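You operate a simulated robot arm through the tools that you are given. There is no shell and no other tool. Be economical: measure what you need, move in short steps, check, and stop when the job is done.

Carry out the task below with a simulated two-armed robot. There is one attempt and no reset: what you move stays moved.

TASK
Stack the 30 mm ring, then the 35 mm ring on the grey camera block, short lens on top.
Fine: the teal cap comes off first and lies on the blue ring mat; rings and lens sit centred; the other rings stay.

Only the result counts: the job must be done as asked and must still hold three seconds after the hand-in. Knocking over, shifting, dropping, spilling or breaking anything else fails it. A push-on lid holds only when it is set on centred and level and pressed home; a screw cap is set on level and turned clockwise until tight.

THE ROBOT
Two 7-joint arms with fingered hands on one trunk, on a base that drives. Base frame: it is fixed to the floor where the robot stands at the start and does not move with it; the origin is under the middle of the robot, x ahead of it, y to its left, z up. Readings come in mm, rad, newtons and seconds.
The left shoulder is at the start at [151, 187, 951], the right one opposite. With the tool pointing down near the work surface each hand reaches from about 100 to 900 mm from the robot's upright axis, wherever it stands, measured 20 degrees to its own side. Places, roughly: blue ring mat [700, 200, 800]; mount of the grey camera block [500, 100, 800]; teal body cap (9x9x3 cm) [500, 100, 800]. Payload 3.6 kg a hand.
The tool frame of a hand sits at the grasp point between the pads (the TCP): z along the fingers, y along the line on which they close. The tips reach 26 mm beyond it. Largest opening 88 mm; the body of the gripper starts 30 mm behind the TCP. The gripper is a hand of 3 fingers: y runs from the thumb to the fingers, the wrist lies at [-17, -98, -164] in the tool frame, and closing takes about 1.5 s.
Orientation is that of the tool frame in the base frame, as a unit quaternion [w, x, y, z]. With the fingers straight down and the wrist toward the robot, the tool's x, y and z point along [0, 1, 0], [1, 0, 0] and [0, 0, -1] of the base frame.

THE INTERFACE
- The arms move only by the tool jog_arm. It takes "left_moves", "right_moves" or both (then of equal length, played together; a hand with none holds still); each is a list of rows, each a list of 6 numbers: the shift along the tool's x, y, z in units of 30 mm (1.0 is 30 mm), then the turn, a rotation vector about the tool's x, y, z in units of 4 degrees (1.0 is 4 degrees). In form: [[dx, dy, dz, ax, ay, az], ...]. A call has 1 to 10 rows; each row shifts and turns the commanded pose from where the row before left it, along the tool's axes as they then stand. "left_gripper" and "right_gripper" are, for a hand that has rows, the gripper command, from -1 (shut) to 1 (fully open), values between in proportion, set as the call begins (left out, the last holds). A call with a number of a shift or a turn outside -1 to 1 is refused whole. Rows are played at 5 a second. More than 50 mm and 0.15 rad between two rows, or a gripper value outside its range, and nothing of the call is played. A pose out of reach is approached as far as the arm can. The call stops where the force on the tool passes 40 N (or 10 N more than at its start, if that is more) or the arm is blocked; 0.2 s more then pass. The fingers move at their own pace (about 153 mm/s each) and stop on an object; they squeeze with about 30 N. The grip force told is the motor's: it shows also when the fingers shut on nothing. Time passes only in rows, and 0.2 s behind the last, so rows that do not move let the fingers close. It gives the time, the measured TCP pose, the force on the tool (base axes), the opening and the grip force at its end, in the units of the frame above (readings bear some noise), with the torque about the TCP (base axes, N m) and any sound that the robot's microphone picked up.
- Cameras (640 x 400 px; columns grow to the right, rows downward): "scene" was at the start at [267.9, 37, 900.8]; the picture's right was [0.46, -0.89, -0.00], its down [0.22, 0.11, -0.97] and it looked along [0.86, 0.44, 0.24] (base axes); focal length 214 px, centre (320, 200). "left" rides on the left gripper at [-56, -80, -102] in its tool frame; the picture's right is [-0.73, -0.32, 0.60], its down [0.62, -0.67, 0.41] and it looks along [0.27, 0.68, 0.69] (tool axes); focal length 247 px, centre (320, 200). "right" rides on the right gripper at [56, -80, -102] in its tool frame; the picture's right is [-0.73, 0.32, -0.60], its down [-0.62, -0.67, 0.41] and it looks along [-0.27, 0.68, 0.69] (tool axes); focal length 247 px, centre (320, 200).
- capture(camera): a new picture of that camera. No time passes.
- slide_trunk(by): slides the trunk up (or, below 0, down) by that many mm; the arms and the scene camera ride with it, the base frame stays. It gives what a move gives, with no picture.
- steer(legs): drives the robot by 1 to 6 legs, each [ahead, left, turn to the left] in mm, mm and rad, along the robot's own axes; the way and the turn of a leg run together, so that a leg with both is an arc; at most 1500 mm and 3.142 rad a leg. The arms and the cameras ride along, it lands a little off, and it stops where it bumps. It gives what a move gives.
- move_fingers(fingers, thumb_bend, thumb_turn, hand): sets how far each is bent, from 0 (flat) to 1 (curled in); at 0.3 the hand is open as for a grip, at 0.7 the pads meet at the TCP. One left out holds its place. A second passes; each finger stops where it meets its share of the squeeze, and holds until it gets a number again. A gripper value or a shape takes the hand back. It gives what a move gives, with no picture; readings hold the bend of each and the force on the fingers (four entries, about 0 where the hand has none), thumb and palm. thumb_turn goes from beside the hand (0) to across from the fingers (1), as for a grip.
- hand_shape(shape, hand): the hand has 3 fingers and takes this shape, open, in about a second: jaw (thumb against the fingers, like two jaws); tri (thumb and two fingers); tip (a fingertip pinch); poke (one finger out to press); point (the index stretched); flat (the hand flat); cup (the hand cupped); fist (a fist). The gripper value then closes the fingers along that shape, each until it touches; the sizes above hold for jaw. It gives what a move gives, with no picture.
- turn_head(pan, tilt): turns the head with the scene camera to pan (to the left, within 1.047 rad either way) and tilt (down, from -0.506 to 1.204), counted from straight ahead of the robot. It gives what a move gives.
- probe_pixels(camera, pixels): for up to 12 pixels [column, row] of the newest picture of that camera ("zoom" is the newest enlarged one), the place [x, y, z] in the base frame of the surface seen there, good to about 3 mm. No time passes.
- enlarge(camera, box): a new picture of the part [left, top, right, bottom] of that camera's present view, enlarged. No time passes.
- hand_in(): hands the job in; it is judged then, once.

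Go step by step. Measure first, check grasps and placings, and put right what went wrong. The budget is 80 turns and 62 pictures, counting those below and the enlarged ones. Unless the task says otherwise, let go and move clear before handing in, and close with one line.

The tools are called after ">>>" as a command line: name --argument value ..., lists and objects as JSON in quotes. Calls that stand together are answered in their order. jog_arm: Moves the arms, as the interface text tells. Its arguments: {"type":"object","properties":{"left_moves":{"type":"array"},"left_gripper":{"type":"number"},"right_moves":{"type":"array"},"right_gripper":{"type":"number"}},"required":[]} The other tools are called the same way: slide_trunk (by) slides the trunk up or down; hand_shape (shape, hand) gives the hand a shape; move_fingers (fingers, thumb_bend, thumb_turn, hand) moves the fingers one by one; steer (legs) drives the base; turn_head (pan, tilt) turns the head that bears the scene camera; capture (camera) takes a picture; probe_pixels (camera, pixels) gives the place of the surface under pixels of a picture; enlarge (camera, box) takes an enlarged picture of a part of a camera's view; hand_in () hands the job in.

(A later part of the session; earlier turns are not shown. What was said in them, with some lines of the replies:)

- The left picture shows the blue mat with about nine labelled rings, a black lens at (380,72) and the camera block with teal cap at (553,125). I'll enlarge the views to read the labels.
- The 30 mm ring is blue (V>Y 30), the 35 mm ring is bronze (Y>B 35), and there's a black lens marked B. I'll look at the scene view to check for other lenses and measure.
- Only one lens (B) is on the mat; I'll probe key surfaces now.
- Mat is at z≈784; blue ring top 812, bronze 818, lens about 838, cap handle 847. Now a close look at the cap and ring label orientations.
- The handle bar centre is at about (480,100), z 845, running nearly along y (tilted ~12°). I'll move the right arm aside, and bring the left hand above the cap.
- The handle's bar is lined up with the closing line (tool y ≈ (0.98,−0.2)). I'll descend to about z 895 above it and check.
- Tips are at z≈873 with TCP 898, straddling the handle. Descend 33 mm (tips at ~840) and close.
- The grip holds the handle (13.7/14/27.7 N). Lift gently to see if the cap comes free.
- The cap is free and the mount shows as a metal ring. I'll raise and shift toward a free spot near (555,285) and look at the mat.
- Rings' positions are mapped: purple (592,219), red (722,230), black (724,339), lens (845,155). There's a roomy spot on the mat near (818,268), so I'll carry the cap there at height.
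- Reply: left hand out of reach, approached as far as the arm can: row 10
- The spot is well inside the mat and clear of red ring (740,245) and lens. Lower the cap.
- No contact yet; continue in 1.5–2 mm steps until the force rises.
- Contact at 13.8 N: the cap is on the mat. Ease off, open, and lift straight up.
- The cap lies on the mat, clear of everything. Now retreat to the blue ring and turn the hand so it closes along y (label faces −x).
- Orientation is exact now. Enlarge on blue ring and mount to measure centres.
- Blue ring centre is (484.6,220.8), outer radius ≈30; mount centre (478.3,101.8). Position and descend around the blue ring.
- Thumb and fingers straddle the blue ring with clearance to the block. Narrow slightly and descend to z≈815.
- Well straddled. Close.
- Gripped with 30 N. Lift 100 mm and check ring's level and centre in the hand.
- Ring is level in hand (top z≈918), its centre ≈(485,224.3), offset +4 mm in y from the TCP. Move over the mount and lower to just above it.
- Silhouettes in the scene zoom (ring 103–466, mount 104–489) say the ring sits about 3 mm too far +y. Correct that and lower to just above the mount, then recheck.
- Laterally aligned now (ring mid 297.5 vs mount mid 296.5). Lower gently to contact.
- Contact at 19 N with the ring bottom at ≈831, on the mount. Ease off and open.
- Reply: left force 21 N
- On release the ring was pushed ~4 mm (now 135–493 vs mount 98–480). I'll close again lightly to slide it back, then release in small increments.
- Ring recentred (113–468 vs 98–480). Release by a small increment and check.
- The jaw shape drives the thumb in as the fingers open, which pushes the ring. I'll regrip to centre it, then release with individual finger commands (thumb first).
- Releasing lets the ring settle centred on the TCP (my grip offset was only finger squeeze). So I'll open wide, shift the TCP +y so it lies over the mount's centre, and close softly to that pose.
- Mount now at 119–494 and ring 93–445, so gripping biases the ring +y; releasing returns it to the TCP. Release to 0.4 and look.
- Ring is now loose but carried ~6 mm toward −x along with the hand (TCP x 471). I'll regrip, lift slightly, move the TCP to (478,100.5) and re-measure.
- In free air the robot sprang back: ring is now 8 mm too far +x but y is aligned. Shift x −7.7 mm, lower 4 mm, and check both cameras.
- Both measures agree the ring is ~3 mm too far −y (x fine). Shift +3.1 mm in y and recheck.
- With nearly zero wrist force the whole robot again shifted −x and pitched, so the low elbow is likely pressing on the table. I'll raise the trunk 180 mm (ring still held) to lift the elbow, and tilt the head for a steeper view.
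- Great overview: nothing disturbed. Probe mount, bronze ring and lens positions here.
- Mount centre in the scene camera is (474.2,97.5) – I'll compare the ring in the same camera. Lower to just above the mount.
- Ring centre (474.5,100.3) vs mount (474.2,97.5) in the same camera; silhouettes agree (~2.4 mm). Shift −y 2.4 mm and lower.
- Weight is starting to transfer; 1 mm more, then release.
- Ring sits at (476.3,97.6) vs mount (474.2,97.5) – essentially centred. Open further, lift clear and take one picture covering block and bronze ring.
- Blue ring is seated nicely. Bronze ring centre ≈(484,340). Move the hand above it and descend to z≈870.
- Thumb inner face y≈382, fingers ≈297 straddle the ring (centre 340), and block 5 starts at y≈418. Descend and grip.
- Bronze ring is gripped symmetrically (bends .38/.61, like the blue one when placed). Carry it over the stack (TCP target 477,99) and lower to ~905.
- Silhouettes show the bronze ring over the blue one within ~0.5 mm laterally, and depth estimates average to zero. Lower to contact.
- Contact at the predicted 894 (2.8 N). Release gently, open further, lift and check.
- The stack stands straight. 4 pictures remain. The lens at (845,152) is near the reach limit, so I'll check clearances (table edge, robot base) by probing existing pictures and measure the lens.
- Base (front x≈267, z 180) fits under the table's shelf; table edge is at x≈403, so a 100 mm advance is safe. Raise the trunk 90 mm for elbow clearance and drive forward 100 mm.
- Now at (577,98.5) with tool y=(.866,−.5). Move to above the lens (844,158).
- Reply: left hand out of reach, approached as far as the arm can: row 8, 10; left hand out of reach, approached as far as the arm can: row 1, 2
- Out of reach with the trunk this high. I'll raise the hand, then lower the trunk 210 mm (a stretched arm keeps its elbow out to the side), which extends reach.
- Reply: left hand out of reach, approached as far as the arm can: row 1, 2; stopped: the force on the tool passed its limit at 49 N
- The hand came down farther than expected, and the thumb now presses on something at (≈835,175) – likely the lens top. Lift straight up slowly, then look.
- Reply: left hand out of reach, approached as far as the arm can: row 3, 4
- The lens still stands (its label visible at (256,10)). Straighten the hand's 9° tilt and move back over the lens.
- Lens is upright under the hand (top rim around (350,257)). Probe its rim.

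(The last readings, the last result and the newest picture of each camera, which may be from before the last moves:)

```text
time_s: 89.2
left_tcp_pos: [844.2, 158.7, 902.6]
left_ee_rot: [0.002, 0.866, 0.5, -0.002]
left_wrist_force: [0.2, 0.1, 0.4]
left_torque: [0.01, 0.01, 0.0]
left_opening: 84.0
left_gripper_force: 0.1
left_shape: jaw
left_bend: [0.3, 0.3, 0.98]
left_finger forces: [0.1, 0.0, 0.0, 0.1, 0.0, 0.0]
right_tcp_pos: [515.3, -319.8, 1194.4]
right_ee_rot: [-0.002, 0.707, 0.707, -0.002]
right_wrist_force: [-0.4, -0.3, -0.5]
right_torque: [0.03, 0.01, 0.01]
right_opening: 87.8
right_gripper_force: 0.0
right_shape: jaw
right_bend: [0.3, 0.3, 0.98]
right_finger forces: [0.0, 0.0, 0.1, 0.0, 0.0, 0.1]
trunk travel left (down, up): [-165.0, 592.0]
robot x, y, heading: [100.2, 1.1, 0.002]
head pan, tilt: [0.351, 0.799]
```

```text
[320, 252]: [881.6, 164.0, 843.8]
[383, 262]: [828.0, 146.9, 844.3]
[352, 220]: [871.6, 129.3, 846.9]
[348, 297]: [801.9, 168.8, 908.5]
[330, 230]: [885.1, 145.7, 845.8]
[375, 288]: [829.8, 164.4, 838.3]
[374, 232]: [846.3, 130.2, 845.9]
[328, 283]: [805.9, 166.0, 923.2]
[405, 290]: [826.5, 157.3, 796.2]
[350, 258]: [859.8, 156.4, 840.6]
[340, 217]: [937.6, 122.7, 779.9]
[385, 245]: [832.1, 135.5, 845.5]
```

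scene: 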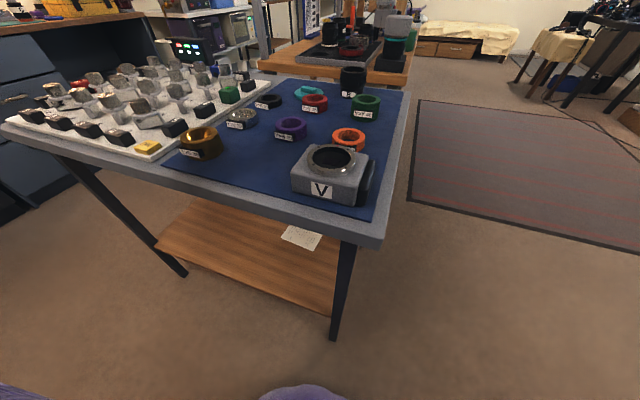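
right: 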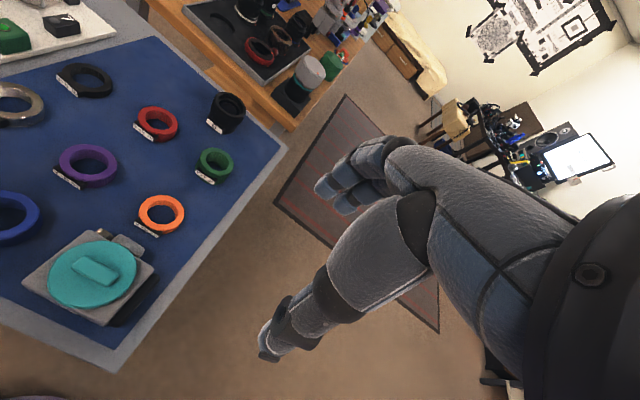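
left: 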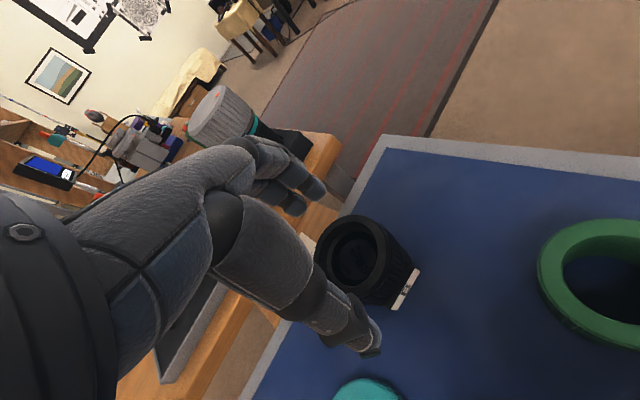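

Lens centre is now ≈(856.5,153.5), still upright. Align and descend so the tips end above the label (TCP z≈838).

>>> jog_arm --left_moves '[[0.028, 0.22, 0, 0, 0, 0], [0.027, 0.22, 0, 0, 0, 0], [0, 0, 0.5, 0, 0, 0], [0, 0, 0.5, 0, 0, 0], [0, 0, 0, 0, 0, 0]]'

>>> jog_arm --left_moves '[[0, 0, 0.4, 0, 0, 0], [0, 0, 0.4, 0, 0, 0], [0, 0, 0.33, 0, 0, 0], [0, 0, 0, 0, 0, 0]]'

```text
time_s: 90.4
left_tcp_pos: [856.5, 153.1, 874.5]
left_ee_rot: [0.001, 0.866, 0.501, 0.0]
left_wrist_force: [-0.1, -0.5, 0.6]
left_torque: [-0.03, 0.0, -0.02]
left_opening: 84.0
left_gripper_force: 0.1
left_shape: jaw
left_bend: [0.3, 0.3, 0.98]
left_finger forces: [0.0, 0.0, 0.0, 0.0, 0.0, 0.1]
right_tcp_pos: [515.6, -319.5, 1195.0]
right_ee_rot: [-0.002, 0.707, 0.708, -0.003]
right_wrist_force: [-0.4, 0.3, 0.5]
right_torque: [-0.01, -0.02, -0.01]
right_opening: 87.8
right_gripper_force: 0.1
right_shape: jaw
right_bend: [0.3, 0.3, 0.98]
right_finger forces: [0.1, 0.0, 0.1, 0.0, 0.0, 0.0]
trunk travel left (down, up): [-165.0, 592.0]
robot x, y, heading: [100.8, -2.7, 0.005]
head pan, tilt: [0.351, 0.799]
```

```text
time_s: 91.4
left_tcp_pos: [856.2, 152.6, 840.8]
left_ee_rot: [0.003, 0.866, 0.5, -0.002]
left_wrist_force: [0.1, -0.1, 0.2]
left_torque: [0.03, -0.01, -0.01]
left_opening: 83.6
left_gripper_force: 0.1
left_shape: jaw
left_bend: [0.3, 0.3, 0.98]
left_finger forces: [0.0, 0.0, 0.0, 0.0, 0.1, 0.1]
right_tcp_pos: [514.8, -319.9, 1196.1]
right_ee_rot: [-0.002, 0.707, 0.707, -0.001]
right_wrist_force: [-0.6, -0.3, 0.1]
right_torque: [0.0, -0.02, -0.01]
right_opening: 87.9
right_gripper_force: 0.1
right_shape: jaw
right_bend: [0.3, 0.3, 0.98]
right_finger forces: [0.0, 0.0, 0.0, 0.1, 0.0, 0.0]
trunk travel left (down, up): [-165.0, 592.0]
robot x, y, heading: [97.7, -1.5, 0.004]
head pan, tilt: [0.351, 0.799]
```

Straddled without contact. Close and lift 30 mm.

>>> jog_arm --left_moves '[[0, 0, 0, 0, 0, 0], [0, 0, 0, 0, 0, 0], [0, 0, 0, 0, 0, 0], [0, 0, 0, 0, 0, 0], [0, 0, 0, 0, 0, 0], [0, 0, 0, 0, 0, 0], [0, 0, 0, 0, 0, 0]]' --left_gripper 0

>>> jog_arm --left_moves '[[0, 0, -0.2, 0, 0, 0], [0, 0, -0.4, 0, 0, 0], [0, 0, -0.4, 0, 0, 0], [0, 0, 0, 0, 0, 0]]'

```text
time_s: 93.0
left_tcp_pos: [856.1, 151.7, 839.6]
left_ee_rot: [0.003, 0.866, 0.5, -0.001]
left_wrist_force: [0.8, -0.2, 4.4]
left_torque: [-0.04, -0.25, 0.0]
left_opening: 48.6
left_gripper_force: 29.8
left_shape: jaw
left_bend: [0.48, 0.5, 0.97]
left_finger forces: [4.1, 34.3, 0.1, 0.0, 37.7, 0.0]
right_tcp_pos: [515.2, -320.4, 1195.3]
right_ee_rot: [-0.002, 0.707, 0.707, -0.002]
right_wrist_force: [-0.9, -0.4, 0.0]
right_torque: [0.0, 0.01, 0.03]
right_opening: 87.8
right_gripper_force: 0.1
right_shape: jaw
right_bend: [0.3, 0.3, 0.98]
right_finger forces: [0.0, 0.0, 0.1, 0.0, 0.0, 0.0]
trunk travel left (down, up): [-165.0, 592.0]
robot x, y, heading: [100.5, -4.9, 0.0]
head pan, tilt: [0.351, 0.799]
```

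```text
time_s: 94.0
left_tcp_pos: [856.4, 152.6, 869.3]
left_ee_rot: [0.002, 0.865, 0.501, -0.002]
left_wrist_force: [0.2, 0.6, -2.9]
left_torque: [-0.01, 0.02, -0.05]
left_opening: 48.5
left_gripper_force: 30.3
left_shape: jaw
left_bend: [0.48, 0.5, 0.97]
left_finger forces: [4.6, 31.8, 0.1, 0.2, 36.5, 0.0]
right_tcp_pos: [514.0, -320.2, 1194.7]
right_ee_rot: [-0.002, 0.707, 0.708, -0.002]
right_wrist_force: [0.5, -0.2, 1.1]
right_torque: [-0.02, 0.0, 0.02]
right_opening: 87.9
right_gripper_force: 0.1
right_shape: jaw
right_bend: [0.3, 0.3, 0.98]
right_finger forces: [0.0, 0.0, 0.0, 0.0, 0.0, 0.1]
trunk travel left (down, up): [-165.0, 592.0]
robot x, y, heading: [101.1, -1.4, -0.0]
head pan, tilt: [0.351, 0.799]
```

The lens is lifted but gripped off-centre (fingers .48, thumb .50). I'll set it back down, let it recentre, regrip, lift, drive back 100 mm and carry it above the stack, keeping the replies few.

>>> jog_arm --left_moves '[[0, 0, 0.5, 0, 0, 0], [0, 0, 0.3, 0, 0, 0], [0, 0, 0.19, 0, 0, 0], [0, 0, 0, 0, 0, 0]]'

>>> jog_arm --left_moves '[[0, 0, 0, 0, 0, 0], [0, 0, 0, 0, 0, 0], [0, 0, 0, 0, 0, 0], [0, 0, 0, 0, 0, 0]]' --left_gripper 0.33

>>> jog_arm --left_moves '[[0, 0, 0, 0, 0, 0], [0, 0, 0, 0, 0, 0], [0, 0, 0, 0, 0, 0], [0, 0, 0, 0, 0, 0], [0, 0, 0, 0, 0, 0], [0, 0, 0, 0, 0, 0]]' --left_gripper 0

>>> jog_arm --left_moves '[[0, 0, -0.2, 0, 0, 0], [0, 0, -0.5, 0, 0, 0], [0, 0, -1, 0, 0, 0], [0, 0, -0.6, 0, 0, 0], [0, 0, 0, 0, 0, 0]]'

>>> steer --legs '[[-100, 0, 0]]'

>>> turn_head --pan 0.29 --tilt 0.35

```text
time_s: 95.0
left_tcp_pos: [855.8, 152.4, 841.6]
left_ee_rot: [0.002, 0.866, 0.5, -0.001]
left_wrist_force: [-0.7, -0.2, 1.8]
left_torque: [0.0, -0.06, 0.01]
left_opening: 48.6
left_gripper_force: 30.1
left_shape: jaw
left_bend: [0.48, 0.5, 0.97]
left_finger forces: [4.7, 32.0, 0.0, 0.0, 37.3, 0.0]
right_tcp_pos: [515.1, -319.9, 1193.7]
right_ee_rot: [-0.002, 0.707, 0.707, -0.002]
right_wrist_force: [-1.3, -0.2, 0.3]
right_torque: [0.0, 0.03, 0.03]
right_opening: 88.0
right_gripper_force: 0.0
right_shape: jaw
right_bend: [0.3, 0.3, 0.98]
right_finger forces: [0.0, 0.0, 0.0, 0.0, 0.0, 0.1]
trunk travel left (down, up): [-165.0, 592.0]
robot x, y, heading: [101.7, -1.1, 0.005]
head pan, tilt: [0.351, 0.799]
```

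```text
time_s: 96.0
left_tcp_pos: [856.4, 154.4, 840.0]
left_ee_rot: [0.002, 0.865, 0.501, -0.002]
left_wrist_force: [-1.0, -0.9, 0.1]
left_torque: [0.02, 0.0, -0.04]
left_opening: 59.4
left_gripper_force: 0.0
left_shape: jaw
left_bend: [0.37, 0.57, 0.99]
left_finger forces: [0.1, 0.1, 0.0, 0.0, 1.8, 0.0]
right_tcp_pos: [515.2, -320.1, 1194.7]
right_ee_rot: [-0.002, 0.707, 0.707, -0.001]
right_wrist_force: [-0.2, -0.3, -0.2]
right_torque: [0.05, -0.01, 0.02]
right_opening: 87.7
right_gripper_force: 0.1
right_shape: jaw
right_bend: [0.3, 0.3, 0.98]
right_finger forces: [0.1, 0.1, 0.0, 0.0, 0.0, 0.0]
trunk travel left (down, up): [-165.0, 592.0]
robot x, y, heading: [101.1, 1.7, 0.007]
head pan, tilt: [0.351, 0.799]
```

```text
time_s: 97.4
left_tcp_pos: [855.7, 153.0, 842.0]
left_ee_rot: [0.002, 0.866, 0.501, -0.001]
left_wrist_force: [1.8, -1.6, 5.7]
left_torque: [-0.1, -0.35, -0.05]
left_opening: 47.3
left_gripper_force: 30.4
left_shape: jaw
left_bend: [0.49, 0.5, 0.97]
left_finger forces: [4.2, 36.0, 0.0, 0.0, 38.3, 0.0]
right_tcp_pos: [515.5, -320.0, 1194.8]
right_ee_rot: [-0.002, 0.707, 0.707, -0.001]
right_wrist_force: [0.8, -0.6, 0.5]
right_torque: [-0.02, -0.01, 0.03]
right_opening: 87.8
right_gripper_force: 0.0
right_shape: jaw
right_bend: [0.3, 0.3, 0.98]
right_finger forces: [0.0, 0.1, 0.0, 0.0, 0.1, 0.0]
trunk travel left (down, up): [-165.0, 592.0]
robot x, y, heading: [101.5, -0.3, 0.002]
head pan, tilt: [0.351, 0.799]
```

```text
time_s: 98.6
left_tcp_pos: [856.9, 153.4, 907.9]
left_ee_rot: [0.001, 0.866, 0.5, -0.002]
left_wrist_force: [0.4, 0.3, -2.7]
left_torque: [-0.01, -0.01, -0.02]
left_opening: 47.2
left_gripper_force: 29.9
left_shape: jaw
left_bend: [0.49, 0.5, 0.97]
left_finger forces: [4.7, 32.2, 0.0, 0.0, 37.1, 0.0]
right_tcp_pos: [514.5, -320.1, 1195.5]
right_ee_rot: [-0.002, 0.707, 0.707, -0.001]
right_wrist_force: [-0.1, 0.9, 0.3]
right_torque: [-0.02, -0.02, 0.01]
right_opening: 87.5
right_gripper_force: 0.2
right_shape: jaw
right_bend: [0.3, 0.3, 0.98]
right_finger forces: [0.0, 0.0, 0.1, 0.0, 0.1, 0.0]
trunk travel left (down, up): [-165.0, 592.0]
robot x, y, heading: [100.0, 2.2, -0.001]
head pan, tilt: [0.351, 0.799]
```

```text
time_s: 99.8
left_tcp_pos: [755.4, 153.3, 910.0]
left_ee_rot: [0.003, 0.866, 0.501, -0.001]
left_wrist_force: [0.0, -0.4, -1.7]
left_torque: [-0.02, -0.03, 0.01]
left_opening: 47.4
left_gripper_force: 29.8
left_shape: jaw
left_bend: [0.49, 0.5, 0.97]
left_finger forces: [4.7, 32.2, 0.0, 0.0, 37.1, 0.0]
right_tcp_pos: [413.2, -320.4, 1196.4]
right_ee_rot: [-0.002, 0.708, 0.706, -0.001]
right_wrist_force: [0.3, -0.2, -0.6]
right_torque: [-0.02, -0.04, -0.02]
right_opening: 87.9
right_gripper_force: 0.0
right_shape: jaw
right_bend: [0.3, 0.3, 0.98]
right_finger forces: [0.0, 0.0, 0.0, 0.0, 0.0, 0.1]
trunk travel left (down, up): [-165.0, 592.0]
robot x, y, heading: [-1.4, -0.2, -0.001]
head pan, tilt: [0.351, 0.799]
```

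```text
time_s: 100.7
left_tcp_pos: [756.0, 153.0, 908.0]
left_ee_rot: [0.002, 0.865, 0.502, -0.002]
left_wrist_force: [0.2, 0.8, -2.2]
left_torque: [-0.06, -0.04, 0.01]
left_opening: 47.1
left_gripper_force: 29.6
left_shape: jaw
left_bend: [0.49, 0.5, 0.97]
left_finger forces: [4.6, 32.2, 0.1, 0.1, 37.0, 0.0]
right_tcp_pos: [413.8, -318.9, 1194.6]
right_ee_rot: [-0.002, 0.707, 0.707, -0.001]
right_wrist_force: [0.2, 0.1, -0.1]
right_torque: [0.01, 0.0, -0.01]
right_opening: 88.0
right_gripper_force: 0.0
right_shape: jaw
right_bend: [0.3, 0.3, 0.98]
right_finger forces: [0.0, 0.1, 0.1, 0.0, 0.0, 0.0]
trunk travel left (down, up): [-165.0, 592.0]
robot x, y, heading: [-2.8, 0.1, -0.0]
head pan, tilt: [0.29, 0.351]
```

The lens is held (2.5 N weight) and the robot is back at x≈0. Carry the lens above the stack and lower to ~10 mm above the bronze ring.

>>> jog_arm --left_moves '[[0, 0, -1, 0, 0, 0], [0, 0, -1, 0, 0, 0], [-0.776, -0.892, -0.5, 0, 0, 0], [-0.776, -0.892, 0, 0, 0, 0], [-0.776, -0.892, 0, 0, 0, 0], [-0.776, -0.892, 0, 0, 0, 0], [-0.776, -0.892, 0, 0, 0, 0], [-0.776, -0.892, 0, 0, 0, 0], [-0.776, -0.893, 0, 0, 0, 0], [-0.773, -0.895, 0, 0, 0, 0]]'

>>> jog_arm --left_moves '[[0, 0, 0, 0, 0, 0], [0, 0, 0.35, 0, 0, 0], [0, 0, 0.3, 0, 0, 0], [0, 0, 0, 0, 0, 0], [0, 0, 0, 0, 0, 0]]'

>>> jog_arm --left_moves '[[0, 0, 0, 0, 0, 0]]'

```text
time_s: 102.9
left_tcp_pos: [477.2, 98.2, 984.3]
left_ee_rot: [0.001, 0.865, 0.501, -0.003]
left_wrist_force: [0.4, -0.2, -2.7]
left_torque: [-0.02, -0.01, 0.0]
left_opening: 47.5
left_gripper_force: 29.6
left_shape: jaw
left_bend: [0.49, 0.5, 0.96]
left_finger forces: [5.0, 31.5, 0.0, 0.0, 36.4, 0.1]
right_tcp_pos: [413.7, -319.7, 1195.5]
right_ee_rot: [-0.001, 0.707, 0.707, -0.001]
right_wrist_force: [1.6, 0.5, -0.7]
right_torque: [0.0, -0.01, -0.02]
right_opening: 87.8
right_gripper_force: 0.1
right_shape: jaw
right_bend: [0.3, 0.3, 0.98]
right_finger forces: [0.0, 0.0, 0.1, 0.0, 0.0, 0.1]
trunk travel left (down, up): [-165.0, 592.0]
robot x, y, heading: [1.3, 1.1, 0.001]
head pan, tilt: [0.29, 0.351]
```

```text
time_s: 104.1
left_tcp_pos: [477.5, 98.0, 965.1]
left_ee_rot: [0.003, 0.866, 0.501, -0.001]
left_wrist_force: [-0.1, -1.1, -1.6]
left_torque: [-0.01, 0.0, 0.0]
left_opening: 47.1
left_gripper_force: 29.8
left_shape: jaw
left_bend: [0.49, 0.5, 0.96]
left_finger forces: [5.1, 31.5, 0.0, 0.0, 36.4, 0.0]
right_tcp_pos: [415.1, -320.0, 1194.7]
right_ee_rot: [-0.002, 0.707, 0.707, -0.002]
right_wrist_force: [0.4, -0.2, 0.0]
right_torque: [-0.02, 0.03, 0.0]
right_opening: 87.7
right_gripper_force: 0.0
right_shape: jaw
right_bend: [0.3, 0.3, 0.98]
right_finger forces: [0.0, 0.0, 0.0, 0.0, 0.1, 0.0]
trunk travel left (down, up): [-165.0, 592.0]
robot x, y, heading: [-7.6, -0.8, 0.001]
head pan, tilt: [0.29, 0.351]
```

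```text
time_s: 104.5
left_tcp_pos: [476.9, 98.8, 966.3]
left_ee_rot: [0.002, 0.866, 0.501, -0.002]
left_wrist_force: [0.2, -1.3, -2.5]
left_torque: [-0.01, -0.01, -0.01]
left_opening: 47.0
left_gripper_force: 30.4
left_shape: jaw
left_bend: [0.49, 0.5, 0.96]
left_finger forces: [5.0, 31.4, 0.1, 0.0, 36.3, 0.0]
right_tcp_pos: [415.2, -319.9, 1194.9]
right_ee_rot: [-0.003, 0.707, 0.707, -0.001]
right_wrist_force: [0.5, 0.5, 0.8]
right_torque: [0.0, -0.01, 0.01]
right_opening: 88.1
right_gripper_force: 0.0
right_shape: jaw
right_bend: [0.3, 0.3, 0.98]
right_finger forces: [0.1, 0.1, 0.0, 0.0, 0.0, 0.0]
trunk travel left (down, up): [-165.0, 592.0]
robot x, y, heading: [-4.2, 1.9, 0.0]
head pan, tilt: [0.29, 0.351]
5 turns are left
```

Lens is ~12 mm above the bronze ring at TCP (477,98.5). Lower to contact height, release to the neutral opening, and use the last picture to verify.

>>> jog_arm --left_moves '[[0, 0.01, 0.2, 0, 0, 0], [0, 0, 0.13, 0, 0, 0], [0, 0, 0.07, 0, 0, 0], [0, 0, 0, 0, 0, 0]]'

>>> jog_arm --left_moves '[[0, 0, 0.035, 0, 0, 0], [0, 0, 0, 0, 0, 0]]'

>>> jog_arm --left_moves '[[0, 0, 0, 0, 0, 0], [0, 0, 0, 0, 0, 0], [0, 0, 0, 0, 0, 0], [0, 0, 0, 0, 0, 0]]' --left_gripper 0.34

>>> enlarge --camera "scene" --box '[232, 110, 408, 220]'

```text
time_s: 105.5
left_tcp_pos: [476.1, 98.4, 955.6]
left_ee_rot: [0.004, 0.865, 0.501, 0.0]
left_wrist_force: [-1.0, -0.7, 11.5]
left_torque: [-0.07, -0.32, -0.03]
left_opening: 47.5
left_gripper_force: 29.8
left_shape: jaw
left_bend: [0.49, 0.5, 0.96]
left_finger forces: [5.0, 34.4, 0.0, 0.0, 41.1, 0.1]
right_tcp_pos: [412.9, -321.2, 1194.4]
right_ee_rot: [-0.001, 0.708, 0.706, -0.001]
right_wrist_force: [0.0, 0.1, 0.5]
right_torque: [0.03, -0.01, 0.02]
right_opening: 87.9
right_gripper_force: 0.1
right_shape: jaw
right_bend: [0.3, 0.3, 0.98]
right_finger forces: [0.0, 0.0, 0.1, 0.0, 0.0, 0.1]
trunk travel left (down, up): [-165.0, 592.0]
robot x, y, heading: [2.8, -1.1, -0.001]
head pan, tilt: [0.29, 0.351]
```

```text
time_s: 106.1
left_tcp_pos: [477.3, 98.2, 953.7]
left_ee_rot: [0.004, 0.865, 0.501, 0.0]
left_wrist_force: [0.2, 1.4, 20.5]
left_torque: [-0.06, -0.52, 0.01]
left_opening: 47.7
left_gripper_force: 30.2
left_shape: jaw
left_bend: [0.48, 0.5, 0.96]
left_finger forces: [5.5, 36.9, 0.1, 0.1, 44.3, 0.0]
right_tcp_pos: [412.3, -320.5, 1194.9]
right_ee_rot: [-0.001, 0.707, 0.707, -0.001]
right_wrist_force: [0.0, -0.6, 0.1]
right_torque: [0.01, -0.03, 0.0]
right_opening: 88.0
right_gripper_force: 0.0
right_shape: jaw
right_bend: [0.3, 0.3, 0.98]
right_finger forces: [0.0, 0.0, 0.0, 0.1, 0.0, 0.0]
trunk travel left (down, up): [-165.0, 592.0]
robot x, y, heading: [1.0, -2.1, 0.001]
head pan, tilt: [0.29, 0.351]
```

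```text
time_s: 107.1
left_tcp_pos: [477.7, 98.6, 951.4]
left_ee_rot: [0.001, 0.865, 0.501, -0.001]
left_wrist_force: [0.4, -0.8, -0.1]
left_torque: [0.03, 0.01, -0.01]
left_opening: 59.6
left_gripper_force: 0.2
left_shape: jaw
left_bend: [0.36, 0.57, 0.99]
left_finger forces: [0.0, 0.7, 0.0, 0.1, 0.7, 0.0]
right_tcp_pos: [413.4, -320.7, 1195.3]
right_ee_rot: [-0.002, 0.707, 0.707, -0.002]
right_wrist_force: [0.2, -0.5, 0.1]
right_torque: [0.0, -0.01, 0.0]
right_opening: 87.8
right_gripper_force: 0.1
right_shape: jaw
right_bend: [0.3, 0.3, 0.98]
right_finger forces: [0.0, 0.1, 0.0, 0.0, 0.0, 0.1]
trunk travel left (down, up): [-165.0, 592.0]
robot x, y, heading: [-2.2, -0.5, 0.002]
head pan, tilt: [0.29, 0.351]
```

```text
3.64 times, centred on (320, 165) of scene
4 turns are left
```

zoom: 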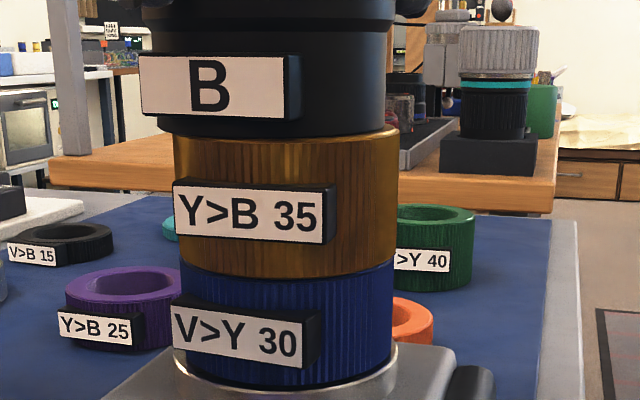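

The stack is right, but the lens (157–386) is about 3.7 mm left of the bronze ring (172–399). Probe front surfaces to resolve the depth direction before nudging.

>>> probe_pixels --camera "zoom" --pixels '[[166, 124], [190, 128], [230, 130], [280, 130], [330, 128], [375, 122], [180, 160], [200, 165], [240, 165], [290, 165], [340, 165], [390, 160]]'

```text
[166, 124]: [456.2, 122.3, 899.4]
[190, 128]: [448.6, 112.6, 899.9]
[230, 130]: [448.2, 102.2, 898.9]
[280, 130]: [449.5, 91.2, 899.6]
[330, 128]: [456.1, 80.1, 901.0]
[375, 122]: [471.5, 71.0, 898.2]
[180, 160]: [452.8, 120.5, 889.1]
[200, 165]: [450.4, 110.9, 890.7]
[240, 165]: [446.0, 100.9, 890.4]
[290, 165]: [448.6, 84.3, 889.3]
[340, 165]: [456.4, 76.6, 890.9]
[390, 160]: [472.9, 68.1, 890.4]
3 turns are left
```

Fits give lens offset ≈(0,+3.4) mm relative to the bronze ring. Regrip, lift 3 mm, shift −y 3.3 mm, lower and release again.

>>> jog_arm --left_moves '[[0, 0, 0, 0, 0, 0], [0, 0, 0, 0, 0, 0], [0, 0, 0, 0, 0, 0], [0, 0, 0, 0, 0, 0], [0, 0, 0, 0, 0, 0]]' --left_gripper 0

>>> jog_arm --left_moves '[[0, 0, -0.1, 0, 0, 0], [0, 0, -0.03, 0, 0, 0], [-0.048, 0.028, 0, 0, 0, 0], [-0.047, 0.027, 0, 0, 0, 0], [0, 0, 0, 0, 0, 0]]'

>>> jog_arm --left_moves '[[0, 0, 0.06, 0, 0, 0], [0, 0, 0.055, 0, 0, 0], [0, 0, 0, 0, 0, 0]]'

>>> jog_arm --left_moves '[[0, 0, 0, 0, 0, 0], [0, 0, 0, 0, 0, 0], [0, 0, 0, 0, 0, 0], [0, 0, 0, 0, 0, 0]]' --left_gripper 0.34

```text
time_s: 108.3
left_tcp_pos: [476.8, 98.7, 952.3]
left_ee_rot: [0.003, 0.865, 0.501, -0.001]
left_wrist_force: [0.8, 0.0, 7.1]
left_torque: [-0.06, -0.29, -0.02]
left_opening: 48.4
left_gripper_force: 29.8
left_shape: jaw
left_bend: [0.48, 0.51, 0.97]
left_finger forces: [3.4, 35.6, 0.1, 0.0, 39.3, 0.0]
right_tcp_pos: [414.6, -320.3, 1195.5]
right_ee_rot: [-0.002, 0.707, 0.707, -0.001]
right_wrist_force: [0.2, -0.2, -0.8]
right_torque: [-0.03, 0.0, 0.01]
right_opening: 87.8
right_gripper_force: 0.1
right_shape: jaw
right_bend: [0.3, 0.3, 0.98]
right_finger forces: [0.2, 0.0, 0.0, 0.0, 0.1, 0.0]
trunk travel left (down, up): [-165.0, 592.0]
robot x, y, heading: [-4.3, 5.0, 0.0]
head pan, tilt: [0.29, 0.351]
```

```text
time_s: 109.5
left_tcp_pos: [476.8, 94.6, 955.6]
left_ee_rot: [0.002, 0.866, 0.5, -0.002]
left_wrist_force: [0.2, 0.2, -3.3]
left_torque: [-0.05, -0.06, -0.02]
left_opening: 48.2
left_gripper_force: 30.1
left_shape: jaw
left_bend: [0.48, 0.51, 0.97]
left_finger forces: [4.2, 33.4, 0.0, 0.0, 37.8, 0.1]
right_tcp_pos: [414.1, -320.1, 1197.0]
right_ee_rot: [-0.001, 0.707, 0.707, -0.002]
right_wrist_force: [-0.3, 0.1, 0.5]
right_torque: [0.0, -0.02, -0.01]
right_opening: 87.7
right_gripper_force: 0.0
right_shape: jaw
right_bend: [0.3, 0.3, 0.98]
right_finger forces: [0.1, 0.0, 0.0, 0.0, 0.0, 0.0]
trunk travel left (down, up): [-165.0, 592.0]
robot x, y, heading: [2.7, 1.1, -0.001]
head pan, tilt: [0.29, 0.351]
```

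```text
time_s: 110.3
left_tcp_pos: [477.9, 94.8, 953.7]
left_ee_rot: [0.003, 0.866, 0.501, -0.002]
left_wrist_force: [0.1, -1.2, 2.1]
left_torque: [0.01, -0.13, 0.0]
left_opening: 48.5
left_gripper_force: 30.4
left_shape: jaw
left_bend: [0.48, 0.51, 0.97]
left_finger forces: [3.9, 34.2, 0.0, 0.1, 39.0, 0.0]
right_tcp_pos: [415.1, -320.7, 1194.6]
right_ee_rot: [-0.002, 0.707, 0.707, -0.002]
right_wrist_force: [0.7, 0.3, -0.4]
right_torque: [0.0, 0.01, 0.01]
right_opening: 87.9
right_gripper_force: 0.0
right_shape: jaw
right_bend: [0.3, 0.3, 0.98]
right_finger forces: [0.0, 0.0, 0.1, 0.1, 0.0, 0.0]
trunk travel left (down, up): [-165.0, 592.0]
robot x, y, heading: [-1.2, -0.5, 0.002]
head pan, tilt: [0.29, 0.351]
```

```text
time_s: 111.3
left_tcp_pos: [477.7, 95.7, 952.2]
left_ee_rot: [0.002, 0.865, 0.501, -0.001]
left_wrist_force: [-0.5, 0.1, -0.8]
left_torque: [-0.02, 0.0, 0.03]
left_opening: 60.0
left_gripper_force: 0.0
left_shape: jaw
left_bend: [0.36, 0.57, 0.99]
left_finger forces: [0.0, 0.6, 0.0, 0.0, 0.8, 0.0]
right_tcp_pos: [414.9, -320.4, 1194.8]
right_ee_rot: [-0.002, 0.707, 0.707, -0.002]
right_wrist_force: [0.2, 0.5, -0.2]
right_torque: [0.02, 0.02, 0.0]
right_opening: 87.6
right_gripper_force: 0.1
right_shape: jaw
right_bend: [0.3, 0.3, 0.98]
right_finger forces: [0.0, 0.0, 0.1, 0.0, 0.0, 0.0]
trunk travel left (down, up): [-165.0, 592.0]
robot x, y, heading: [0.2, 0.0, 0.004]
head pan, tilt: [0.29, 0.351]
2 turns are left
```

The lens was lifted, shifted 3.3 mm and released at the same neutral state with light contact, so it should now be centred. Open the hand fully and lift clear.

>>> jog_arm --left_moves '[[0, 0, 0, 0, 0, 0], [0, 0, 0, 0, 0, 0], [0, 0, 0, 0, 0, 0], [0, 0, 0, 0, 0, 0], [0, 0, -0.3, 0, 0, 0], [0, 0, -0.7, 0, 0, 0], [0, 0, -1, 0, 0, 0], [0, 0, -1, 0, 0, 0], [0, 0, -1, 0, 0, 0], [0, 0, -1, 0, 0, 0]]' --left_gripper 0.9

```text
time_s: 113.5
left_tcp_pos: [477.6, 96.4, 1101.9]
left_ee_rot: [0.002, 0.866, 0.5, -0.001]
left_wrist_force: [0.3, -0.2, 0.5]
left_torque: [-0.01, 0.01, 0.0]
left_opening: 83.8
left_gripper_force: 0.0
left_shape: jaw
left_bend: [0.31, 0.31, 0.98]
left_finger forces: [0.0, 0.0, 0.0, 0.1, 0.1, 0.1]
right_tcp_pos: [413.7, -320.4, 1195.0]
right_ee_rot: [-0.001, 0.707, 0.707, -0.001]
right_wrist_force: [-0.2, -0.1, -0.3]
right_torque: [0.01, 0.0, -0.01]
right_opening: 87.6
right_gripper_force: 0.1
right_shape: jaw
right_bend: [0.3, 0.3, 0.98]
right_finger forces: [0.0, 0.0, 0.0, 0.0, 0.0, 0.0]
trunk travel left (down, up): [-165.0, 592.0]
robot x, y, heading: [-1.1, -1.8, -0.0]
head pan, tilt: [0.29, 0.351]
1 turns are left
```

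The hand is empty and about 150 mm above the stack with no contact forces, so I'm handing in.

>>> hand_in

```text
The job is handed in.
```

I handed the job in with the 30 mm ring, the 35 mm ring and the short lens stacked on the camera block, and the teal cap on the blue mat. I had no pictures left to check the lens after its last 3.3 mm centring nudge. Earlier, a trunk move made the hand press on the lens and shift it about 12 mm on the mat; it stayed upright.
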